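You operate a simulated robot arm through the tools that you are given. There is no shell and no other tool.

You are at the controls of a simulated robot arm. One attempt, no reset.

JOB
Set the gas: pressure in the green band, TORCH flow at about 12 L/min.
Fine: open the bottle valve to set them and shut it after; leave the PURGE knob.

Only the result counts: the job must be done as asked and must still hold three seconds after the hand-in. Knocking over, shifting, dropping, spilling or breaking anything else fails it.

ROBOT AND FRAMES
A 7-joint arm with a two-finger parallel gripper, fixed in place. Base frame: the origin is on the floor under the middle of its stand, x ahead of it, y to its left, z up. Lengths are in mm, angles in degrees, forces in N, time in s.
It reaches about 1147 mm from its shoulder. Its first joint turns from -166.0 to 166.0 degrees. Payload 3.43 kg.
The TCP is the grasp point between the finger pads, 30 mm short of the fingertips. In the tool frame z runs along the fingers and y along their closing line. The gripper opens to 94 mm. The fingers are 28 mm wide and 10 mm thick; the gripper's body (50 by 96 mm) begins 55 mm behind the TCP.
Orientation is that of the tool frame in the base frame, as a unit quaternion [w, x, y, z]. With the fingers straight down and closing along the base's y, the tool's x points along the base's -x, its y along +y and its z along -z.

CONTROLS
- The arm moves only by the tool jog_arm. Its argument "commands" is a list of rows, each a list of 7 numbers: the shift along the tool's x, y, z in units of 400 mm (1.0 is 400 mm), then the turn, a rotation vector about the tool's x, y, z in units of 60 degrees (1.0 is 60 degrees), then the closure, from 0 (fully open) to 1 (shut). In form: [[x, y, z, wx, wy, wz, claw], ...]. A call has 1 to 20 rows; each row is the pose to reach, as a shift and turn from the pose commanded when the call began, along the tool's axes at that moment. A call with a number of a shift or a turn outside -1 to 1 is refused whole. Each row takes 0.2 s and may step no farther than 50 mm and 8.6 degrees from the row before; otherwise, or with a gripper value out of range, the whole call is refused. A pose out of reach is approached as far as the arm can. The call stops where the force on the tool passes 40 N (or 10 N more than at its start, if that is more) or the arm is blocked; 0.2 s more then pass. The fingers move at their own pace (about 45 mm/s each) and stop on an object; they squeeze with about 30 N. The grip force told is the motor's: it shows also when the fingers shut on nothing. Time passes only in rows, and 0.2 s behind the last, so rows that repeat a pose let the fingers close. The reply holds the time, the measured pose of the TCP, the force on the tool along the base axes, the opening and the grip force, in the units named above and with some noise, with the torque about the TCP (base axes, N m) and any sound that the robot's microphone picked up.
- Cameras (640 x 400 px; columns grow to the right, rows downward): "scene" is fixed at [220.7, -663.3, 1414.4]; the picture's right is [0.92, -0.40, 0.00], its down [-0.12, -0.29, -0.95] and it looks along [0.38, 0.87, -0.32] (base axes); focal length 373 px, centre (320, 200). "wrist" rides on the gripper at [76, 14, -103] in the tool frame; the picture's right is [-0.18, 0.98, 0.00], its down [-0.75, -0.14, -0.64] and it looks along [-0.63, -0.12, 0.77] (tool axes); focal length 243 px, centre (320, 200). There is no depth. A picture from a camera that has moved, and an enlarged one, comes with that camera's place and axes in the base frame and with its lens. The place of the scene camera against the robot may be out by one fixed shift of up to 25 mm in any direction.
- capture(camera): a new picture of that camera. No time passes.
- inspect(camera, box): a new picture of the part [left, top, right, bottom] of that camera's present view, enlarged. No time passes.
- close_job(): hands the job in; it is judged then, once.

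Places have to be worked out from the pictures, the camera data and where the tool is seen. Open the gripper and draw the arm clear of the work before you hand the job in, unless the task says otherwise.

The tools are called after ">>>" by a JSON object that holds its "api" and its "payload". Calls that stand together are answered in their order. jog_arm: Moves the arm, as the interface text tells. Its arguments: {"type":"object","properties":{"commands":{"type":"array"}},"required":["commands"]} The other tools are called the same way: capture (camera) takes a picture; inspect (camera, box) takes an enlarged picture of a part of a camera's view; close_job () hands the job in.

At the start:

```text
clock: 0.0
position: [293.5, 465.2, 1069.5]
orientation: [0.0, -0.001, 1.0, 0.0]
ft_force: [0.3, 0.0, -0.2]
wrist_torque: [0.0, 0.01, -0.02]
grip_width: 94.2
finger_force: 0.0
```

scene: 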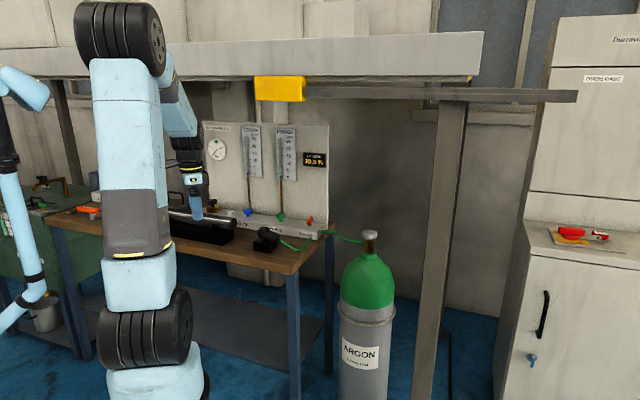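
wrist: 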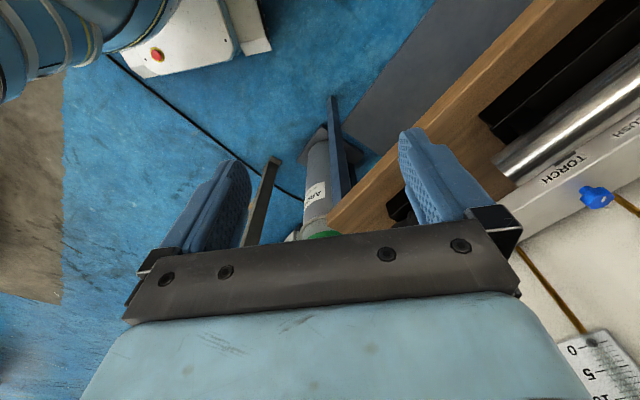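

I start by enlarging the gas panel, the bottle and the bench in the scene view to identify the knobs, scales and gauge.

>>> {"api": "inspect", "payload": {"camera": "scene", "box": [190, 110, 350, 260]}}

>>> {"api": "inspect", "payload": {"camera": "scene", "box": [230, 200, 420, 400]}}

>>> {"api": "inspect", "payload": {"camera": "scene", "box": [200, 120, 270, 180]}}

>>> {"api": "inspect", "payload": {"camera": "wrist", "box": [480, 80, 640, 400]}}

```text
2.67 times, centred on (270, 185) of scene
camera zoom: at [220.7, -663.3, 1414.4], right [0.92, -0.4, 0.0], down [-0.12, -0.29, -0.95], along [0.38, 0.87, -0.32], focal length 994 px, centre (453, 240)
```

zoom: 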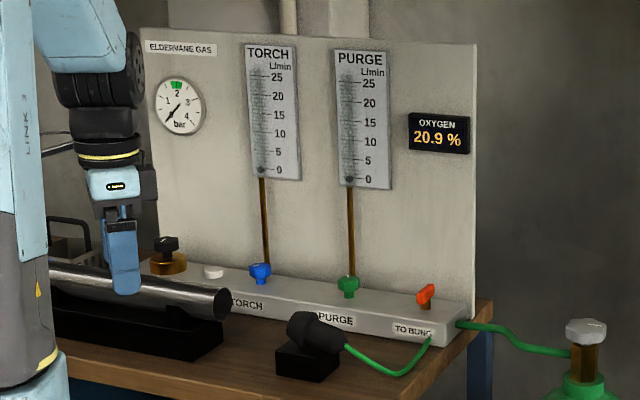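

```text
2.00 times, centred on (325, 300) of scene
camera zoom: at [220.7, -663.3, 1414.4], right [0.92, -0.4, 0.0], down [-0.12, -0.29, -0.95], along [0.38, 0.87, -0.32], focal length 746 px, centre (310, 0)
```

zoom: 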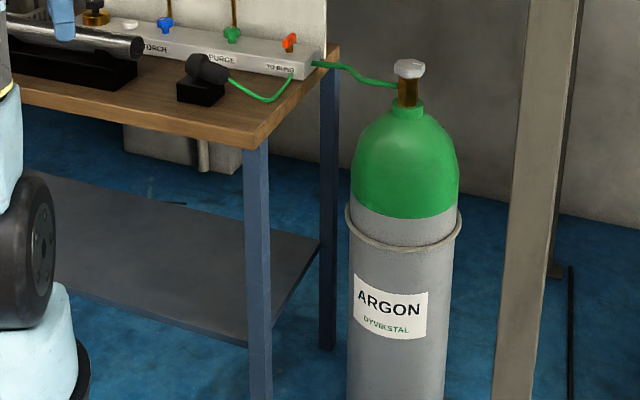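

```text
6.67 times, centred on (235, 150) of scene
camera zoom: at [220.7, -663.3, 1414.4], right [0.92, -0.4, 0.0], down [-0.12, -0.29, -0.95], along [0.38, 0.87, -0.32], focal length 2486 px, centre (887, 533)
```

zoom: 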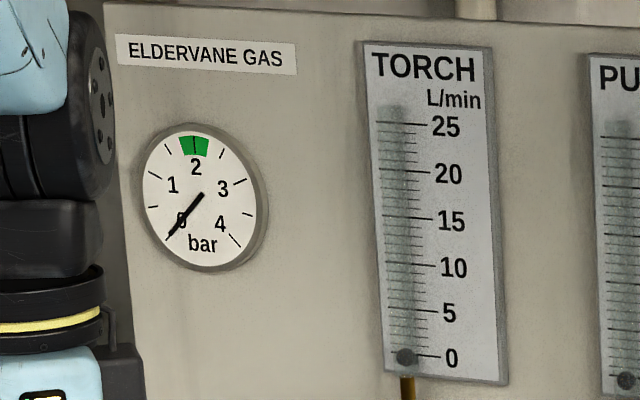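

```text
1.25 times, centred on (560, 240) of wrist
camera zoom: at [216.6, 480.6, 1169.3], right [0.18, 0.98, 0.0], down [0.75, -0.14, 0.64], along [0.63, -0.12, -0.77], focal length 303 px, centre (20, 150)
```

zoom: 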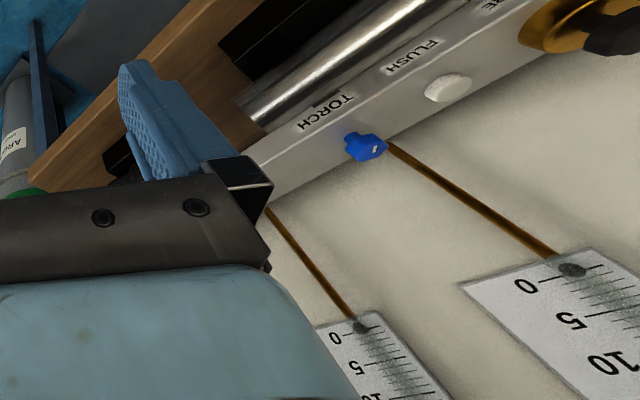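

The panel has a pressure regulator (black knob on brass), a FLUSH button, the blue TORCH knob, the green PURGE knob and an orange bung valve; the bottle has a silver handwheel. The rough triangulated position of the blue knob is [545, 876, 860]. Before moving I check the overhead rail and posts for clearance.

>>> {"api": "inspect", "payload": {"camera": "scene", "box": [60, 0, 320, 160]}}

>>> {"api": "inspect", "payload": {"camera": "scene", "box": [300, 20, 640, 240]}}

>>> {"api": "inspect", "payload": {"camera": "scene", "box": [0, 140, 240, 300]}}

```text
2.46 times, centred on (190, 80) of scene
camera zoom: at [220.7, -663.3, 1414.4], right [0.92, -0.4, 0.0], down [-0.12, -0.29, -0.95], along [0.38, 0.87, -0.32], focal length 918 px, centre (640, 495)
```

zoom: 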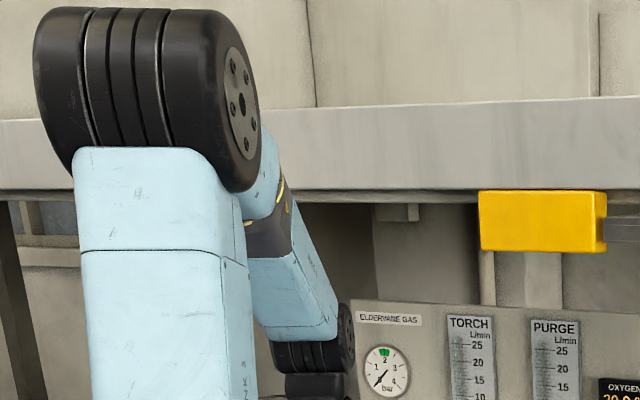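

```text
1.82 times, centred on (470, 130) of scene
camera zoom: at [220.7, -663.3, 1414.4], right [0.92, -0.4, 0.0], down [-0.12, -0.29, -0.95], along [0.38, 0.87, -0.32], focal length 678 px, centre (47, 327)
```

zoom: 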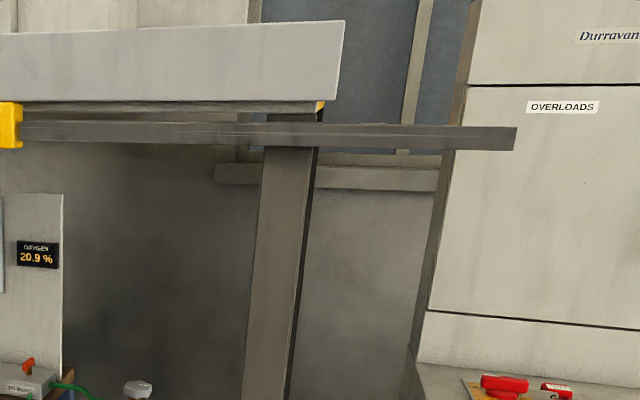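

```text
2.50 times, centred on (120, 220) of scene
camera zoom: at [220.7, -663.3, 1414.4], right [0.92, -0.4, 0.0], down [-0.12, -0.29, -0.95], along [0.38, 0.87, -0.32], focal length 932 px, centre (820, 150)
```

zoom: 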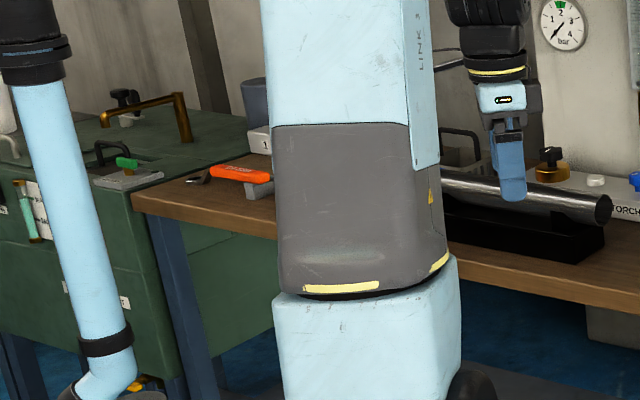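

The panel runs diagonally (roughly from [545, 876] for blue to [657, 750] for green), so it faces the robot. I turn the tool about 56° in yaw in place so the wrist camera looks squarely at the panel.

>>> {"api": "jog_arm", "payload": {"commands": [[0, 0, 0, 0, 0, -0.13, 0], [0, 0, 0, 0, 0, -0.26, 0], [0, 0, 0, 0, 0, -0.39, 0], [0, 0, 0, 0, 0, -0.52, 0], [0, 0, 0, 0, 0, -0.65, 0], [0, 0, 0, 0, 0, -0.78, 0], [0, 0, 0, 0, 0, -0.91, 0], [0, 0, 0, 0, 0, -0.91, 0]]}}

>>> {"api": "capture", "payload": {"camera": "wrist"}}

```text
clock: 1.8
position: [293.7, 464.9, 1068.3]
orientation: [0.0, -0.46, 0.888, 0.0]
ft_force: [-0.6, -0.8, -0.6]
wrist_torque: [-0.02, 0.01, 0.01]
grip_width: 93.9
finger_force: 0.0
```

```text
taken
camera wrist: at [237.3, 412.7, 1169.2], right [-0.7, 0.72, 0.0], down [0.55, 0.53, 0.64], along [0.46, 0.45, -0.77], focal length 243 px, centre (320, 200)
```

wrist: 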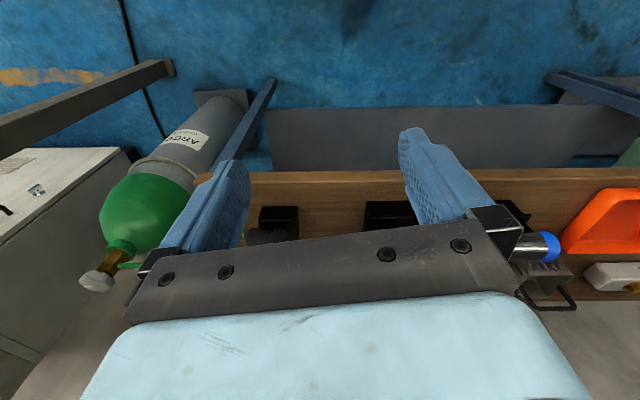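

The bottle handwheel appears at about [878, 394, 890] by triangulation. I enlarge it in this view to see its shape and axis.

>>> {"api": "inspect", "payload": {"camera": "wrist", "box": [60, 220, 160, 320]}}

>>> {"api": "inspect", "payload": {"camera": "scene", "box": [340, 215, 400, 260]}}

>>> {"api": "inspect", "payload": {"camera": "scene", "box": [220, 190, 320, 250]}}

```text
4.00 times, centred on (110, 270) of wrist
camera zoom: at [237.3, 412.7, 1169.2], right [-0.7, 0.72, 0.0], down [0.55, 0.53, 0.64], along [0.46, 0.45, -0.77], focal length 970 px, centre (1160, -80)
```

zoom: 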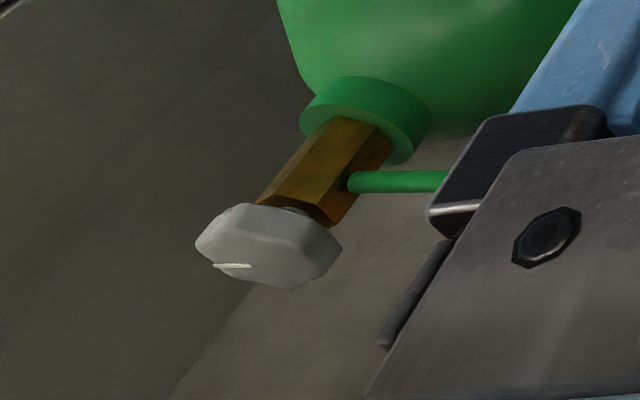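

```text
8.89 times, centred on (370, 238) of scene
camera zoom: at [220.7, -663.3, 1414.4], right [0.92, -0.4, 0.0], down [-0.12, -0.29, -0.95], along [0.38, 0.87, -0.32], focal length 3315 px, centre (-124, -133)
```

zoom: 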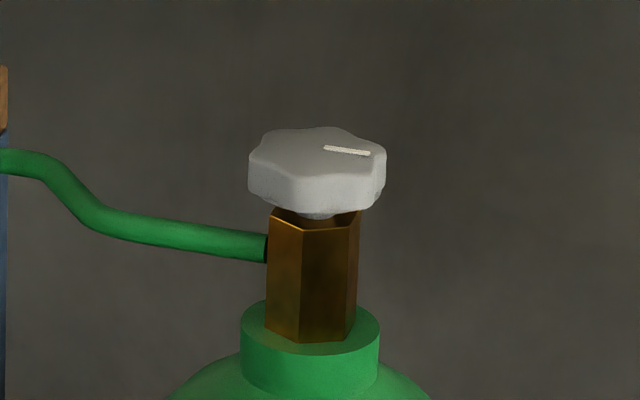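

```text
6.40 times, centred on (270, 220) of scene
camera zoom: at [220.7, -663.3, 1414.4], right [0.92, -0.4, 0.0], down [-0.12, -0.29, -0.95], along [0.38, 0.87, -0.32], focal length 2387 px, centre (640, 72)
```

zoom: 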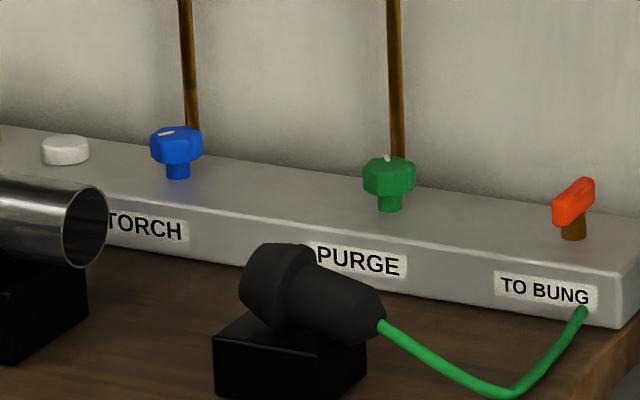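

The handwheel is a lobed knob with a white index on a vertical axis; TORCH and PURGE are similar. I turn back to the starting yaw to view the manifold block and regulator with the wrist camera enlarged.

>>> {"api": "jog_arm", "payload": {"commands": [[0, 0, 0, 0, 0, 0.13, 0], [0, 0, 0, 0, 0, 0.26, 0], [0, 0, 0, 0, 0, 0.39, 0], [0, 0, 0, 0, 0, 0.52, 0], [0, 0, 0, 0, 0, 0.65, 0], [0, 0, 0, 0, 0, 0.78, 0], [0, 0, 0, 0, 0, 0.91, 0], [0, 0, 0, 0, 0, 0.91, 0]]}}

>>> {"api": "inspect", "payload": {"camera": "wrist", "box": [540, 60, 640, 220]}}

>>> {"api": "inspect", "payload": {"camera": "wrist", "box": [560, 160, 640, 240]}}

```text
clock: 3.6
position: [293.8, 464.5, 1069.0]
orientation: [0.0, 0.0, 1.0, 0.0]
ft_force: [0.4, -0.2, 0.3]
wrist_torque: [0.02, -0.01, -0.08]
grip_width: 94.1
finger_force: 0.0
```

```text
2.50 times, centred on (590, 140) of wrist
camera zoom: at [217.0, 480.5, 1169.8], right [0.18, 0.98, 0.0], down [0.75, -0.14, 0.64], along [0.63, -0.12, -0.77], focal length 606 px, centre (-355, 350)
```

zoom: 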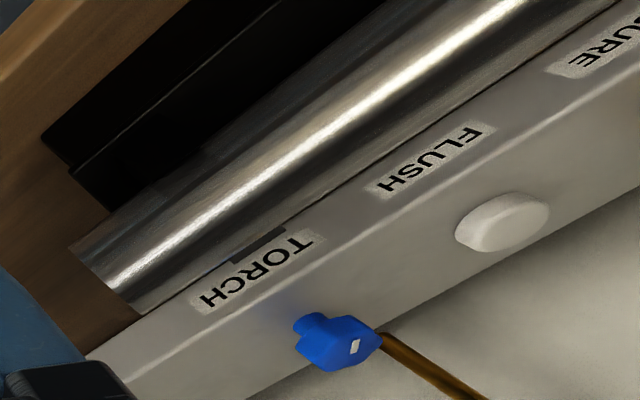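

```text
5.00 times, centred on (600, 200) of wrist
camera zoom: at [217.0, 480.5, 1169.8], right [0.18, 0.98, 0.0], down [0.75, -0.14, 0.64], along [0.63, -0.12, -0.77], focal length 1213 px, centre (-1080, 200)
```

zoom: 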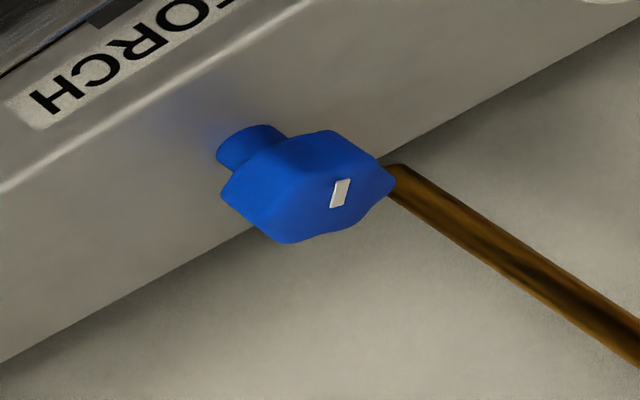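

I now use the known gripper pose to calibrate the scene camera's fixed shift: an enlarged picture of the fingers in the scene view.

>>> {"api": "inspect", "payload": {"camera": "scene", "box": [165, 160, 225, 230]}}

>>> {"api": "capture", "payload": {"camera": "scene"}}

```text
5.71 times, centred on (195, 195) of scene
camera zoom: at [220.7, -663.3, 1414.4], right [0.92, -0.4, 0.0], down [-0.12, -0.29, -0.95], along [0.38, 0.87, -0.32], focal length 2131 px, centre (1034, 229)
```

zoom: 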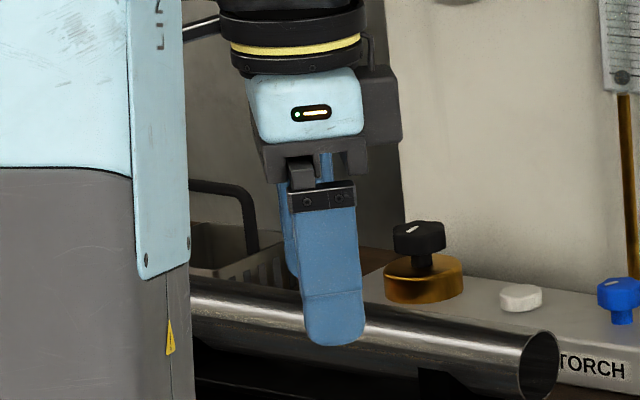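

```text
taken
```

scene: 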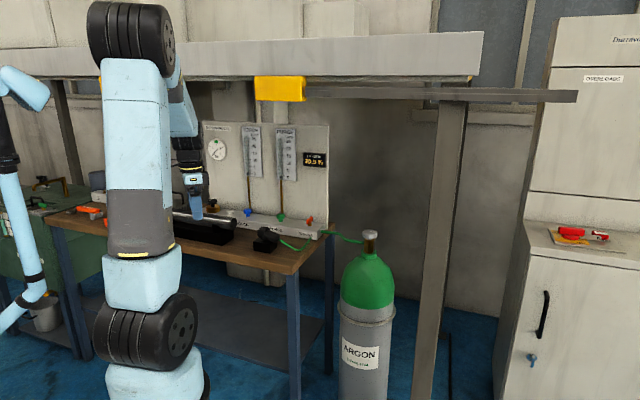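

From the fingers I find the scene camera about 20–25 mm low in z; the bottle handwheel is near [878, 394, 890], and an overhead beam (underside about z 1400) lies between, so I travel low. I move the TCP toward the bottle at about z 985 and turn the yaw toward 24°.

>>> {"api": "jog_arm", "payload": {"commands": [[-0.05, -0.01, 0.09, 0, 0, -0.04, 0], [-0.13, -0.02, 0.17, 0, 0, -0.09, 0], [-0.24, -0.035, 0.21, 0, 0, -0.14, 0], [-0.35, -0.05, 0.21, 0, 0, -0.19, 0], [-0.46, -0.065, 0.21, 0, 0, -0.24, 0], [-0.57, -0.08, 0.21, 0, 0, -0.29, 0], [-0.68, -0.097, 0.21, 0, 0, -0.34, 0], [-0.79, -0.112, 0.21, 0, 0, -0.39, 0], [-0.875, -0.125, 0.21, 0, 0, -0.4, 0], [-0.875, -0.125, 0.21, 0, 0, -0.4, 0]]}}

>>> {"api": "capture", "payload": {"camera": "wrist"}}

>>> {"api": "capture", "payload": {"camera": "scene"}}

```text
clock: 5.8
position: [642.8, 415.2, 984.4]
orientation: [0.0, -0.209, 0.978, 0.0]
ft_force: [0.5, -0.2, -0.1]
wrist_torque: [-0.01, -0.05, 0.01]
grip_width: 93.8
finger_force: 0.0
```

```text
taken
camera wrist: at [568.1, 398.7, 1085.6], right [-0.23, 0.97, 0.0], down [0.75, 0.18, 0.64], along [0.62, 0.15, -0.77], focal length 243 px, centre (320, 200)
```

wrist: 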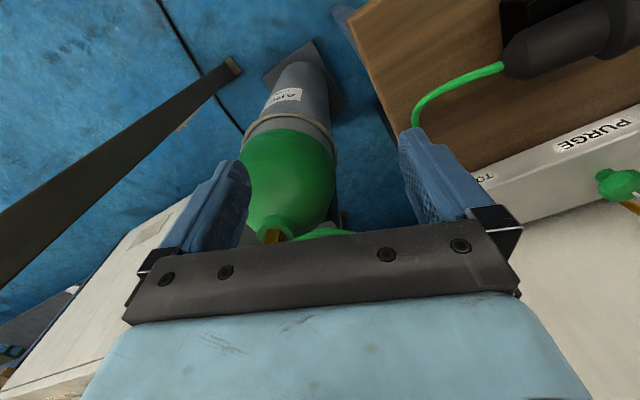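

```text
taken
```

scene: 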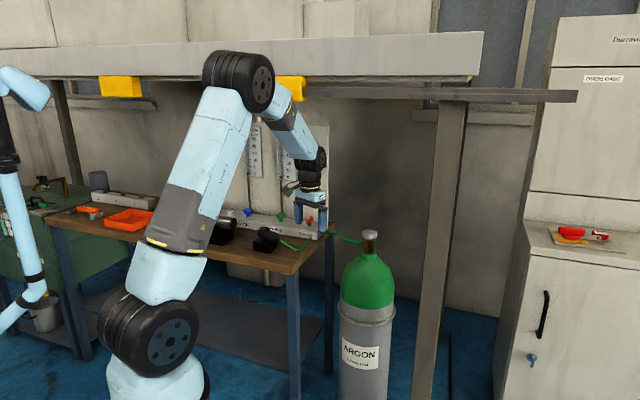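

The arm stays clear below the beam. The wheel is still hidden behind the gripper, so I move on toward [800, 394, 965], keeping the fingertips above the wheel, and look again.

>>> {"api": "jog_arm", "payload": {"commands": [[-0.08, -0.05, 0.0125, 0, 0, 0, 0], [-0.165, -0.1, 0.025, 0, 0, 0, 0], [-0.25, -0.15, 0.0375, 0, 0, 0, 0], [-0.3335, -0.204, 0.05, 0, 0, 0, 0], [-0.3335, -0.204, 0.05, 0, 0, 0, 0]]}}

>>> {"api": "capture", "payload": {"camera": "wrist"}}

>>> {"api": "inspect", "payload": {"camera": "scene", "box": [260, 60, 420, 260]}}

```text
clock: 7.0
position: [797.1, 393.9, 963.7]
orientation: [0.0, -0.208, 0.978, 0.0]
ft_force: [-0.4, 0.5, -0.1]
wrist_torque: [0.0, 0.03, 0.01]
grip_width: 93.8
finger_force: 0.1
```

```text
taken
camera wrist: at [721.5, 377.4, 1064.2], right [-0.23, 0.97, 0.0], down [0.75, 0.18, 0.64], along [0.62, 0.15, -0.77], focal length 243 px, centre (320, 200)
```

wrist: 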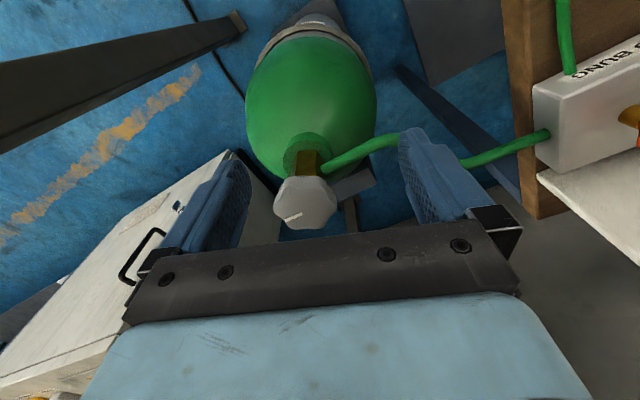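

```text
2.00 times, centred on (340, 160) of scene
camera zoom: at [220.7, -663.3, 1414.4], right [0.92, -0.4, 0.0], down [-0.12, -0.29, -0.95], along [0.38, 0.87, -0.32], focal length 746 px, centre (280, 280)
```

zoom: 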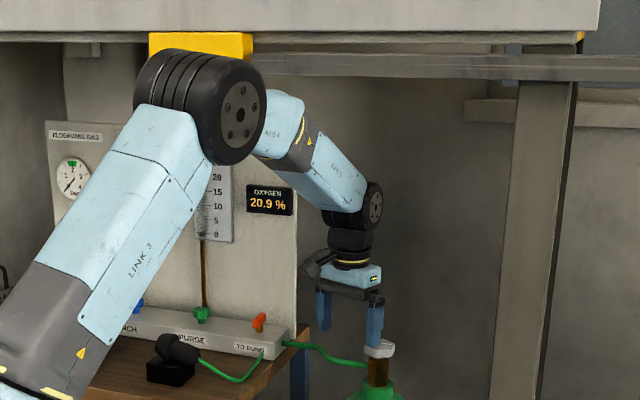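

The wheel is now visible just ahead between the fingers. I enlarge it to see the lobes and index, and refine its centre (about [864, 397, 898]).

>>> {"api": "inspect", "payload": {"camera": "wrist", "box": [256, 140, 356, 240]}}

>>> {"api": "inspect", "payload": {"camera": "scene", "box": [310, 170, 400, 260]}}

```text
4.00 times, centred on (306, 190) of wrist
camera zoom: at [721.5, 377.4, 1064.2], right [-0.23, 0.97, 0.0], down [0.75, 0.18, 0.64], along [0.62, 0.15, -0.77], focal length 970 px, centre (376, 240)
```

zoom: 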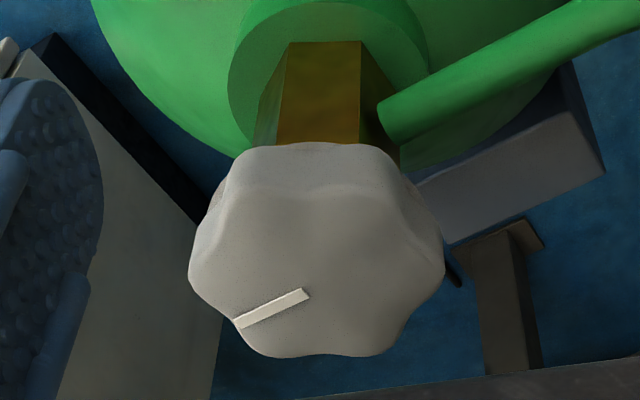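

```text
4.44 times, centred on (355, 215) of scene
camera zoom: at [220.7, -663.3, 1414.4], right [0.92, -0.4, 0.0], down [-0.12, -0.29, -0.95], along [0.38, 0.87, -0.32], focal length 1657 px, centre (164, 133)
```

zoom: 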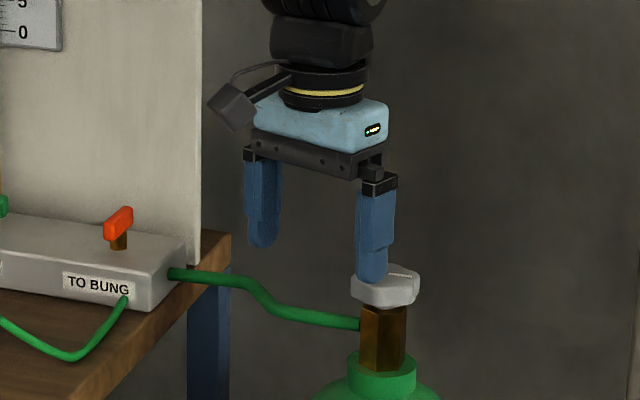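

Refined wheel top centre: about [862, 398, 906], diameter about 58 mm with 6 lobes; the hose is about 40 mm below the top. I swing the yaw to −16° so each pad bridges two lobes and centre above the wheel at the same height.

>>> {"api": "jog_arm", "payload": {"commands": [[-0.03, -0.011, 0, 0, 0, 0.1347, 0], [-0.061, -0.023, 0, 0, 0, 0.2694, 0], [-0.0915, -0.034, 0, 0, 0, 0.404, 0], [-0.122, -0.046, 0, 0, 0, 0.5388, 0], [-0.1525, -0.057, 0, 0, 0, 0.673, 0], [-0.1525, -0.057, 0, 0, 0, 0.673, 0]]}}

>>> {"api": "capture", "payload": {"camera": "wrist"}}

>>> {"api": "inspect", "payload": {"camera": "wrist", "box": [240, 80, 400, 180]}}

>>> {"api": "inspect", "payload": {"camera": "scene", "box": [310, 170, 400, 260]}}

```text
clock: 8.4
position: [861.7, 398.8, 965.9]
orientation: [0.0, 0.142, 0.99, 0.0]
ft_force: [0.1, -0.1, -1.2]
wrist_torque: [0.01, 0.04, 0.01]
grip_width: 94.0
finger_force: 0.1
```

```text
taken
camera wrist: at [792.9, 435.2, 1066.5], right [0.45, 0.89, 0.0], down [0.68, -0.35, 0.64], along [0.57, -0.29, -0.77], focal length 243 px, centre (320, 200)
```

wrist: 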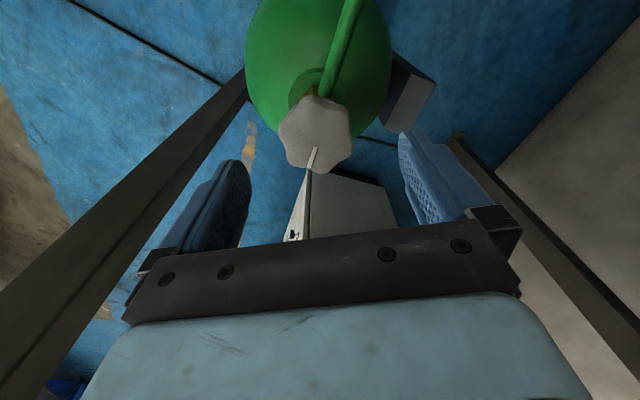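

```text
4.00 times, centred on (320, 130) of wrist
camera zoom: at [792.9, 435.2, 1066.5], right [0.45, 0.89, 0.0], down [0.68, -0.35, 0.64], along [0.57, -0.29, -0.77], focal length 970 px, centre (320, 480)
```

zoom: 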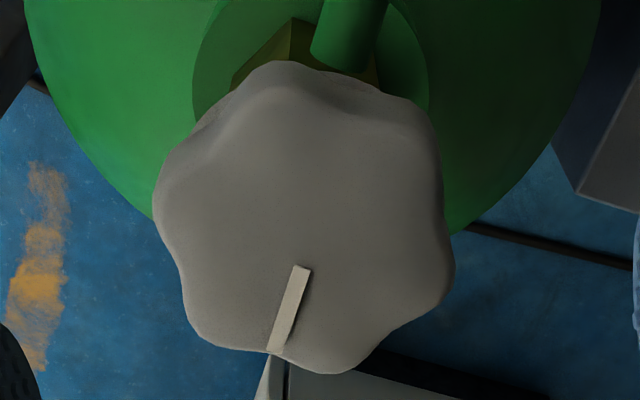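

```text
4.44 times, centred on (355, 215) of scene
camera zoom: at [220.7, -663.3, 1414.4], right [0.92, -0.4, 0.0], down [-0.12, -0.29, -0.95], along [0.38, 0.87, -0.32], focal length 1657 px, centre (164, 133)
```

zoom: 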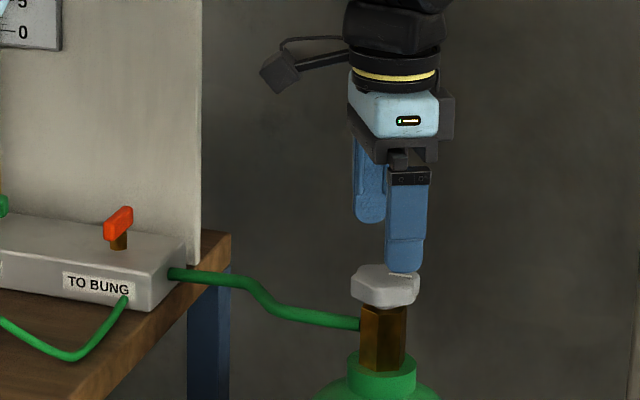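

The gripper is centred on the wheel within about 1 mm and the pads face lobe pairs. I lower 58 mm to TCP z 908, fingers open, keeping the tips above the hose.

>>> {"api": "jog_arm", "payload": {"commands": [[0, 0, 0.04, 0, 0, 0, 0], [0, 0, 0.08, 0, 0, 0, 0], [0, 0, 0.115, 0, 0, 0, 0], [0, 0, 0.145, 0, 0, 0, 0], [0, 0, 0.145, 0, 0, 0, 0]]}}

>>> {"api": "inspect", "payload": {"camera": "scene", "box": [325, 190, 405, 260]}}

>>> {"api": "capture", "payload": {"camera": "wrist"}}

```text
clock: 9.6
position: [863.2, 399.3, 908.7]
orientation: [0.001, 0.142, 0.99, 0.0]
ft_force: [-0.6, 0.3, -0.2]
wrist_torque: [-0.02, 0.02, 0.0]
grip_width: 94.1
finger_force: 0.1
```

```text
5.71 times, centred on (365, 225) of scene
camera zoom: at [220.7, -663.3, 1414.4], right [0.92, -0.4, 0.0], down [-0.12, -0.29, -0.95], along [0.38, 0.87, -0.32], focal length 2131 px, centre (63, 57)
```

zoom: 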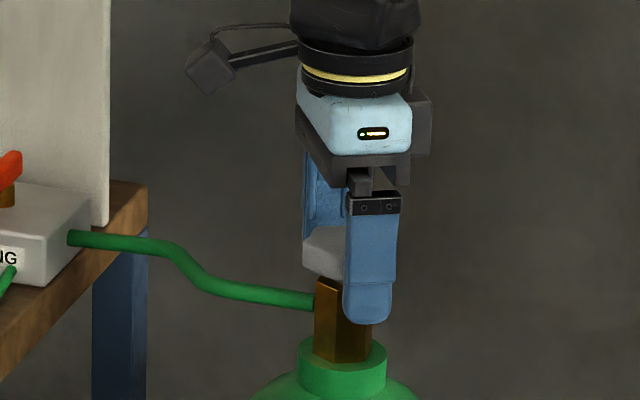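

```text
taken
camera wrist: at [794.1, 435.9, 1009.2], right [0.45, 0.89, 0.0], down [0.68, -0.35, 0.64], along [0.57, -0.29, -0.77], focal length 243 px, centre (320, 200)
```

wrist: 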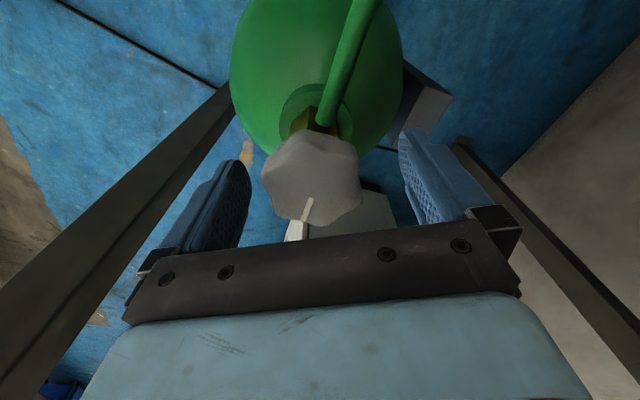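

The fingers straddle the wheel with no contact force; the hose (about z 850) is well below the tips (about 879). I close the grip.

>>> {"api": "jog_arm", "payload": {"commands": [[0, 0, 0, 0, 0, 0, 1], [0, 0, 0, 0, 0, 0, 1], [0, 0, 0, 0, 0, 0, 1], [0, 0, 0, 0, 0, 0, 1], [0, 0, 0, 0, 0, 0, 1]]}}

>>> {"api": "capture", "payload": {"camera": "wrist"}}

```text
clock: 10.8
position: [862.0, 396.9, 908.3]
orientation: [-0.002, 0.143, 0.99, -0.002]
ft_force: [-11.7, -8.1, 4.7]
wrist_torque: [0.14, -0.26, 0.15]
grip_width: 54.1
finger_force: 45.3
stopped in row 5: the force on the tool passed its limit at 41 N (the readings are from after the stop); the commanded pose is now the measured one
```

```text
taken
camera wrist: at [793.6, 433.2, 1009.2], right [0.46, 0.89, -0.01], down [0.69, -0.35, 0.64], along [0.57, -0.3, -0.77], focal length 243 px, centre (320, 200)
```

wrist: 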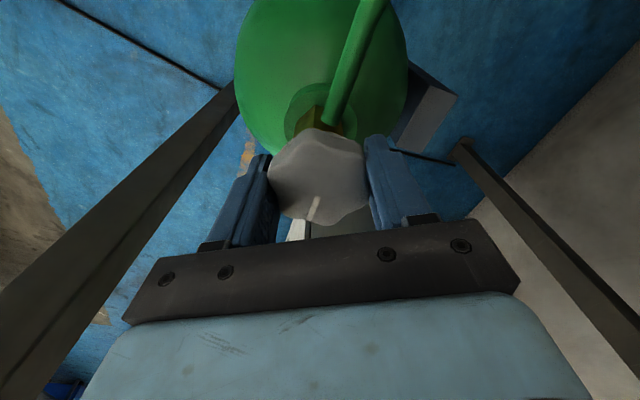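

The wheel is gripped at 54 mm width with about 15 N of side load, so I nudge about 1 mm in the direction of the force to relieve it and read the force again.

>>> {"api": "jog_arm", "payload": {"commands": [[0.00135, -0.0025, 0, 0, 0, 0, 1], [0.00135, -0.0025, 0, 0, 0, 0, 1]]}}

```text
clock: 11.4
position: [862.9, 395.9, 908.6]
orientation: [-0.001, 0.142, 0.99, -0.002]
ft_force: [1.4, -1.5, 6.8]
wrist_torque: [-0.44, 0.62, 0.21]
grip_width: 53.8
finger_force: 44.9
```

The side load is gone. I turn the wheel counter-clockwise (seen from above) by 30° and check torque and the gauge.

>>> {"api": "jog_arm", "payload": {"commands": [[0, 0, 0, 0, 0, -0.1, 1], [0, 0, 0, 0, 0, -0.2, 1], [0, 0, 0, 0, 0, -0.3, 1], [0, 0, 0, 0, 0, -0.4, 1], [0, 0, 0, 0, 0, -0.5, 1], [0, 0, 0, 0, 0, -0.5, 1]]}}

>>> {"api": "capture", "payload": {"camera": "wrist"}}

>>> {"api": "inspect", "payload": {"camera": "scene", "box": [190, 110, 350, 260]}}

```text
clock: 12.8
position: [862.4, 396.4, 907.6]
orientation: [-0.003, -0.119, 0.993, -0.002]
ft_force: [8.4, -0.4, 6.9]
wrist_torque: [0.57, -0.18, 0.04]
grip_width: 53.6
finger_force: 44.6
```

```text
taken
camera wrist: at [785.1, 394.0, 1009.4], right [-0.05, 1.0, 0.0], down [0.77, 0.04, 0.64], along [0.64, 0.03, -0.77], focal length 243 px, centre (320, 200)
```

wrist: 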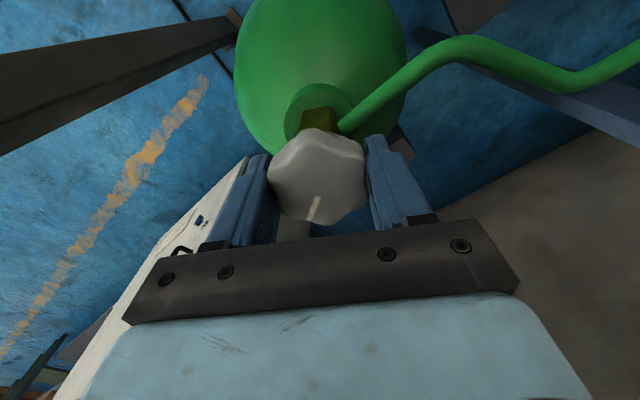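

```text
2.67 times, centred on (270, 185) of scene
camera zoom: at [220.7, -663.3, 1414.4], right [0.92, -0.4, 0.0], down [-0.12, -0.29, -0.95], along [0.38, 0.87, -0.32], focal length 994 px, centre (453, 240)
```

zoom: 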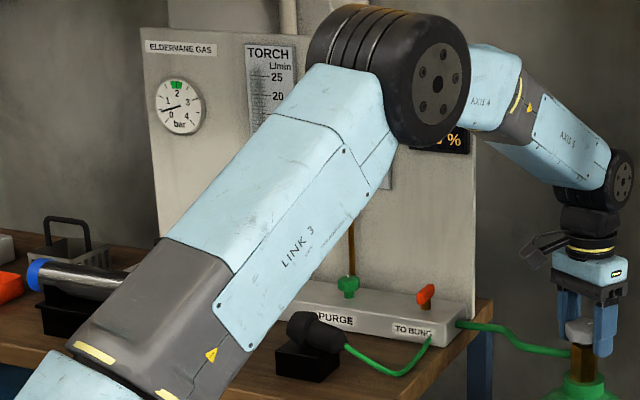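

The wheel turned and the gauge has risen to roughly 0.7 bar, so counter-clockwise opens. I continue another 45°.

>>> {"api": "jog_arm", "payload": {"commands": [[0, 0, 0, 0, 0, -0.1, 1], [0, 0, 0, 0, 0, -0.2, 1], [0, 0, 0, 0, 0, -0.3, 1], [0, 0, 0, 0, 0, -0.4, 1], [0, 0, 0, 0, 0, -0.5, 1], [0, 0, 0, 0, 0, -0.6, 1], [0, 0, 0, 0, 0, -0.75, 1], [0, 0, 0, 0, 0, -0.75, 1]]}}

>>> {"api": "inspect", "payload": {"camera": "scene", "box": [190, 110, 350, 260]}}

>>> {"api": "inspect", "payload": {"camera": "scene", "box": [210, 130, 240, 170]}}

>>> {"api": "capture", "payload": {"camera": "wrist"}}

```text
refused: row 7 steps farther than a row can; nothing moved
```

```text
2.67 times, centred on (270, 185) of scene
camera zoom: at [220.7, -663.3, 1414.4], right [0.92, -0.4, 0.0], down [-0.12, -0.29, -0.95], along [0.38, 0.87, -0.32], focal length 994 px, centre (453, 240)
```

zoom: 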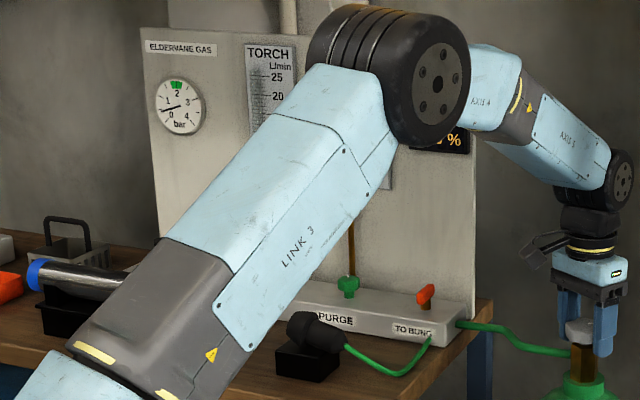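

```text
10.00 times, centred on (225, 150) of scene
camera zoom: at [220.7, -663.3, 1414.4], right [0.92, -0.4, 0.0], down [-0.12, -0.29, -0.95], along [0.38, 0.87, -0.32], focal length 3729 px, centre (1270, 700)
```

zoom: 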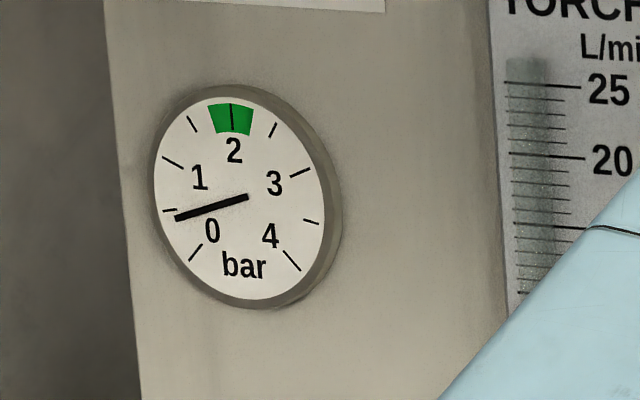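

```text
taken
camera wrist: at [785.1, 394.0, 1009.4], right [-0.05, 1.0, 0.0], down [0.77, 0.04, 0.64], along [0.64, 0.03, -0.77], focal length 243 px, centre (320, 200)
```

wrist: 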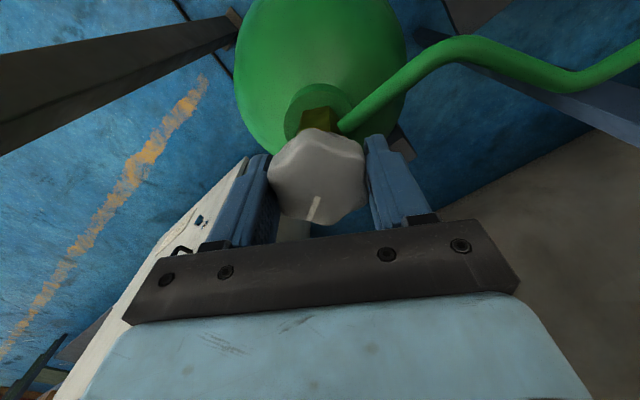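

One row stepped 9°, so nothing moved; the gauge reads about 0.45 bar. I repeat the 45° turn with even steps.

>>> {"api": "jog_arm", "payload": {"commands": [[0, 0, 0, 0, 0, -0.1, 1], [0, 0, 0, 0, 0, -0.2, 1], [0, 0, 0, 0, 0, -0.3, 1], [0, 0, 0, 0, 0, -0.4, 1], [0, 0, 0, 0, 0, -0.5, 1], [0, 0, 0, 0, 0, -0.6, 1], [0, 0, 0, 0, 0, -0.7, 1], [0, 0, 0, 0, 0, -0.75, 1], [0, 0, 0, 0, 0, -0.75, 1]]}}

>>> {"api": "inspect", "payload": {"camera": "scene", "box": [190, 110, 350, 260]}}

>>> {"api": "inspect", "payload": {"camera": "scene", "box": [210, 130, 240, 170]}}

>>> {"api": "capture", "payload": {"camera": "wrist"}}

```text
clock: 14.8
position: [862.1, 396.0, 908.5]
orientation: [-0.002, -0.49, 0.872, 0.0]
ft_force: [14.8, 15.4, 14.2]
wrist_torque: [-0.29, -0.13, -0.01]
grip_width: 53.4
finger_force: 44.6
```

```text
2.67 times, centred on (270, 185) of scene
camera zoom: at [220.7, -663.3, 1414.4], right [0.92, -0.4, 0.0], down [-0.12, -0.29, -0.95], along [0.38, 0.87, -0.32], focal length 994 px, centre (453, 240)
```

zoom: 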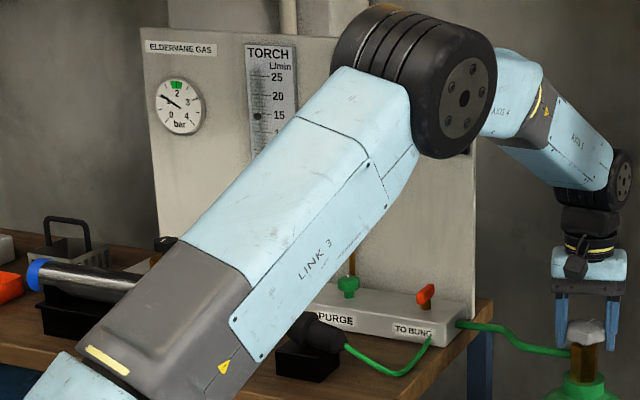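

```text
10.00 times, centred on (225, 150) of scene
camera zoom: at [220.7, -663.3, 1414.4], right [0.92, -0.4, 0.0], down [-0.12, -0.29, -0.95], along [0.38, 0.87, -0.32], focal length 3729 px, centre (1270, 700)
```

zoom: 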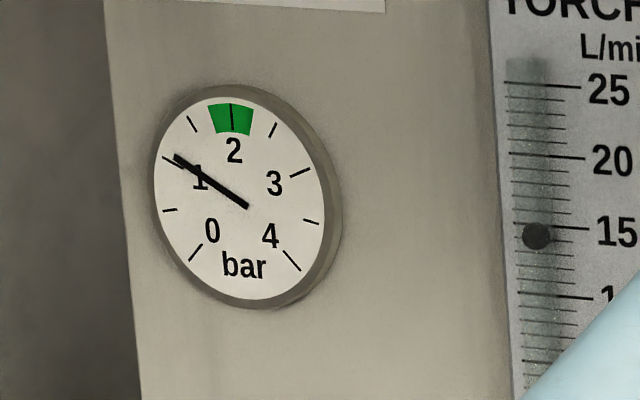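

```text
taken
camera wrist: at [810.4, 340.5, 1009.4], right [-0.74, 0.67, 0.0], down [0.51, 0.57, 0.64], along [0.43, 0.48, -0.77], focal length 243 px, centre (320, 200)
```

wrist: 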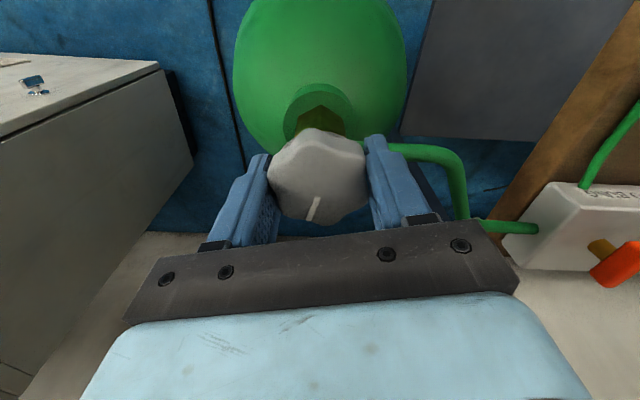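

The gauge is at about 1.1 bar and TORCH about 14.5 L/min so far. Side load has grown to about 25 N, so I ease the hand about 1.4 mm along it and check whether the pressure has settled.

>>> {"api": "jog_arm", "payload": {"commands": [[-0.0034, -0.0008, -0.00125, 0, 0, 0, 1], [-0.0034, -0.0008, -0.00125, 0, 0, 0, 1], [-0.0034, -0.0008, -0.00125, 0, 0, 0, 1]]}}

>>> {"api": "inspect", "payload": {"camera": "scene", "box": [210, 130, 240, 170]}}

```text
clock: 15.6
position: [862.6, 397.0, 908.7]
orientation: [-0.004, -0.489, 0.872, 0.0]
ft_force: [-12.0, 5.1, 9.9]
wrist_torque: [0.39, 0.62, -0.02]
grip_width: 53.4
finger_force: 45.6
```

```text
10.00 times, centred on (225, 150) of scene
camera zoom: at [220.7, -663.3, 1414.4], right [0.92, -0.4, 0.0], down [-0.12, -0.29, -0.95], along [0.38, 0.87, -0.32], focal length 3729 px, centre (1270, 700)
```

zoom: 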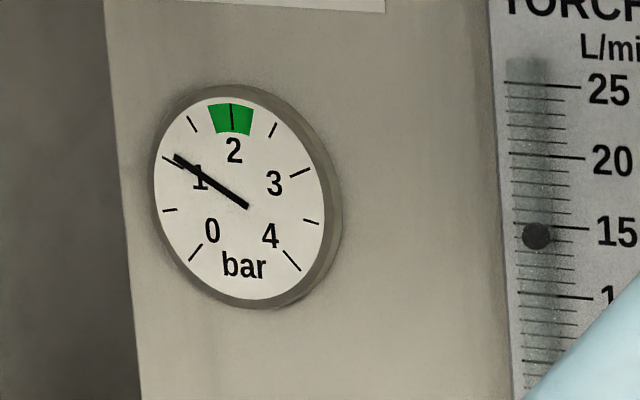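

The reading is steady at about 1.1 bar. I open the bottle valve another 30° to check whether that is the regulator's limit or the bottle valve's.

>>> {"api": "jog_arm", "payload": {"commands": [[0.0002, 0.001, 0, 0, 0, -0.1, 1], [0.0002, 0.001, 0, 0, 0, -0.2, 1], [0.0002, 0.001, 0, 0, 0, -0.3, 1], [0.0002, 0.001, 0, 0, 0, -0.4, 1], [0.0002, 0.001, 0, 0, 0, -0.5, 1], [0.0002, 0.001, 0, 0, 0, -0.5, 1]]}}

>>> {"api": "inspect", "payload": {"camera": "scene", "box": [210, 130, 240, 170]}}

>>> {"api": "capture", "payload": {"camera": "wrist"}}

```text
clock: 17.0
position: [862.8, 397.5, 909.0]
orientation: [-0.004, -0.698, 0.716, 0.0]
ft_force: [-14.8, -8.1, -7.6]
wrist_torque: [-0.47, -0.7, 0.01]
grip_width: 53.5
finger_force: 45.3
```

```text
10.00 times, centred on (225, 150) of scene
camera zoom: at [220.7, -663.3, 1414.4], right [0.92, -0.4, 0.0], down [-0.12, -0.29, -0.95], along [0.38, 0.87, -0.32], focal length 3729 px, centre (1270, 700)
```

zoom: 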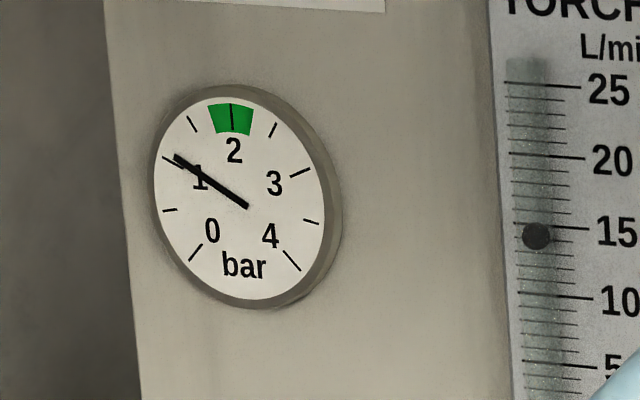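

```text
taken
camera wrist: at [846.3, 322.7, 1009.5], right [-0.98, 0.21, 0.0], down [0.16, 0.75, 0.64], along [0.13, 0.62, -0.77], focal length 243 px, centre (320, 200)
```

wrist: 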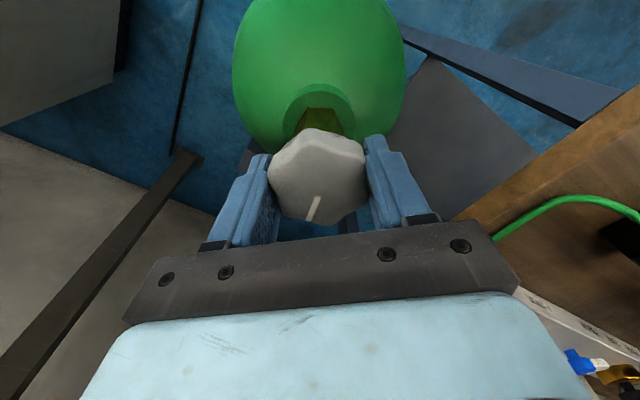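

The reading did not change from 75° to 105° of opening, so 1.1 bar is the regulator's present setting. To be sure the bottle valve won't limit later, I open further: another 30° now, then a re-grip.

>>> {"api": "jog_arm", "payload": {"commands": [[0.0008, 0.0012, 0, 0, 0, -0.1, 1], [0.0008, 0.0012, 0, 0, 0, -0.2, 1], [0.0008, 0.0012, 0, 0, 0, -0.3, 1], [0.0008, 0.0012, 0, 0, 0, -0.4, 1], [0.0008, 0.0012, 0, 0, 0, -0.5, 1], [0.0008, 0.0012, 0, 0, 0, -0.5, 1]]}}

>>> {"api": "inspect", "payload": {"camera": "scene", "box": [210, 130, 240, 170]}}

```text
clock: 18.4
position: [863.1, 396.8, 909.0]
orientation: [0.003, 0.86, -0.51, -0.001]
ft_force: [-17.4, -2.6, -15.9]
wrist_torque: [0.2, -0.64, 0.0]
grip_width: 53.7
finger_force: 45.0
```

```text
10.00 times, centred on (225, 150) of scene
camera zoom: at [220.7, -663.3, 1414.4], right [0.92, -0.4, 0.0], down [-0.12, -0.29, -0.95], along [0.38, 0.87, -0.32], focal length 3729 px, centre (1270, 700)
```

zoom: 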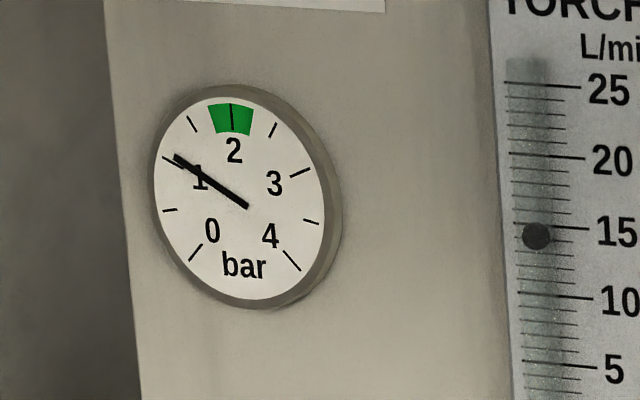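

Still 1.1 bar at 135° open. I open the fingers, swing back 60° around the wheel at the same height, in two calls, for a second grip.

>>> {"api": "jog_arm", "payload": {"commands": [[-0.0007, 0.0013, 0, 0, 0, 0, 0], [-0.0007, 0.0013, 0, 0, 0, 0, 0], [-0.0007, 0.0013, 0, 0, 0, 0, 0], [-0.0007, 0.0013, 0, 0, 0, 0, 0], [-0.0007, 0.0013, 0, 0, 0, 0.125, 0], [-0.0007, 0.0013, 0, 0, 0, 0.25, 0], [-0.0007, 0.0013, 0, 0, 0, 0.375, 0], [-0.0007, 0.0013, 0, 0, 0, 0.5, 0], [-0.0007, 0.0013, 0, 0, 0, 0.625, 0], [-0.0007, 0.0013, 0, 0, 0, 0.75, 0], [-0.0007, 0.0013, 0, 0, 0, 0.875, 0], [-0.0007, 0.0013, 0, 0, 0, 1.0, 0]]}}

>>> {"api": "capture", "payload": {"camera": "wrist"}}

```text
clock: 21.0
position: [862.3, 396.7, 908.3]
orientation: [-0.002, -0.488, 0.873, 0.0]
ft_force: [0.5, -0.4, -0.4]
wrist_torque: [-0.04, -0.03, -0.03]
grip_width: 93.7
finger_force: 0.0
```

```text
taken
camera wrist: at [810.1, 340.8, 1009.0], right [-0.74, 0.67, 0.0], down [0.52, 0.57, 0.64], along [0.43, 0.47, -0.77], focal length 243 px, centre (320, 200)
```

wrist: 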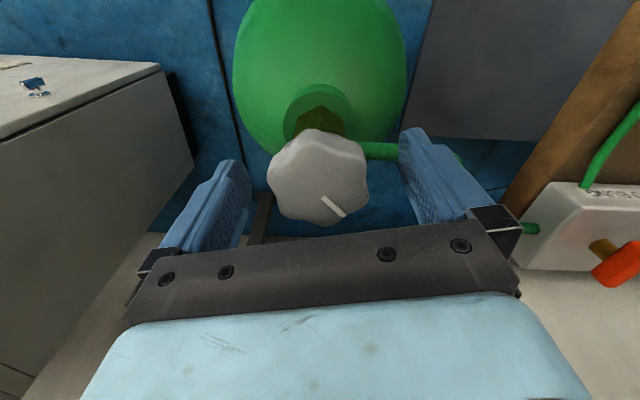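

The wheel stayed put and I'm free of it. I swing back another 60°, close again and relieve, then turn a further 60°.

>>> {"api": "jog_arm", "payload": {"commands": [[0, 0, 0, 0, 0, 0.125, 0], [0, 0, 0, 0, 0, 0.25, 0], [0, 0, 0, 0, 0, 0.375, 0], [0, 0, 0, 0, 0, 0.5, 0], [0, 0, 0, 0, 0, 0.625, 0], [0, 0, 0, 0, 0, 0.75, 0], [0, 0, 0, 0, 0, 0.875, 0], [0, 0, 0, 0, 0, 1.0, 0], [0, 0, 0, 0, 0, 1.0, 0.7], [0, 0, 0, 0, 0, 1.0, 1], [0, 0, 0, 0, 0, 1.0, 1], [0, 0, 0, 0, 0, 1.0, 1], [0, 0, 0, 0, 0, 1.0, 1]]}}

```text
clock: 23.8
position: [861.1, 396.8, 908.0]
orientation: [-0.002, 0.013, 1.0, -0.002]
ft_force: [-2.0, -6.9, -0.3]
wrist_torque: [-0.17, 0.05, 0.01]
grip_width: 53.6
finger_force: 45.3
```

Clean grip with low side load. I turn 60° more counter-clockwise.

>>> {"api": "jog_arm", "payload": {"commands": [[0, 0, 0, 0, 0, -0.125, 1], [0, 0, 0, 0, 0, -0.25, 1], [0, 0, 0, 0, 0, -0.375, 1], [0, 0, 0, 0, 0, -0.5, 1], [0, 0, 0, 0, 0, -0.625, 1], [0, 0, 0, 0, 0, -0.75, 1], [0, 0, 0, 0, 0, -0.875, 1], [0, 0, 0, 0, 0, -1.0, 1], [0, 0, 0, 0, 0, -1.0, 1]]}}

>>> {"api": "inspect", "payload": {"camera": "scene", "box": [210, 130, 240, 170]}}

>>> {"api": "capture", "payload": {"camera": "wrist"}}

```text
clock: 25.8
position: [862.2, 399.8, 907.9]
orientation: [-0.002, -0.49, 0.872, 0.0]
ft_force: [-1.0, 1.1, -6.4]
wrist_torque: [0.32, -1.04, -2.01]
grip_width: 55.5
finger_force: 45.0
```

```text
10.00 times, centred on (225, 150) of scene
camera zoom: at [220.7, -663.3, 1414.4], right [0.92, -0.4, 0.0], down [-0.12, -0.29, -0.95], along [0.38, 0.87, -0.32], focal length 3729 px, centre (1270, 700)
```

zoom: 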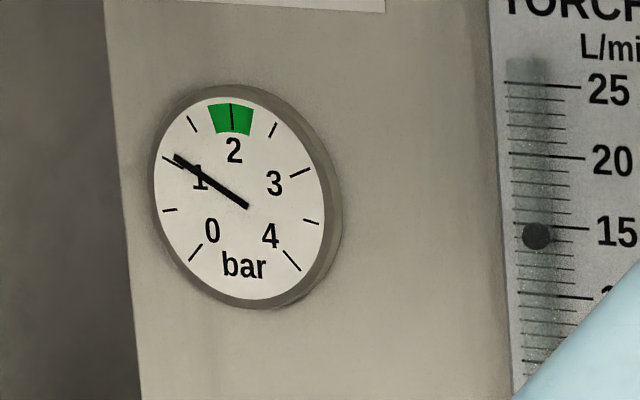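

```text
taken
camera wrist: at [810.9, 343.3, 1010.0], right [-0.74, 0.67, 0.0], down [0.51, 0.57, 0.64], along [0.43, 0.48, -0.77], focal length 243 px, centre (320, 200)
```

wrist: 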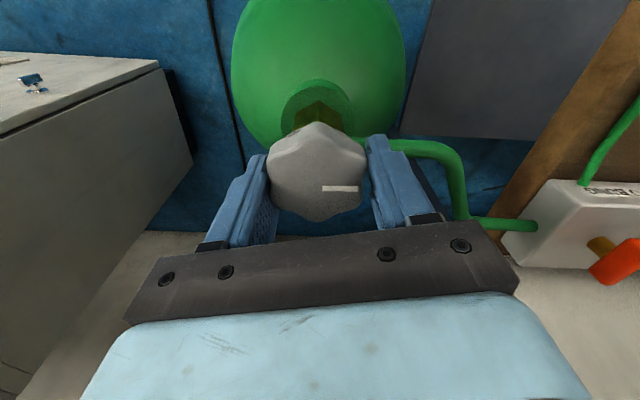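

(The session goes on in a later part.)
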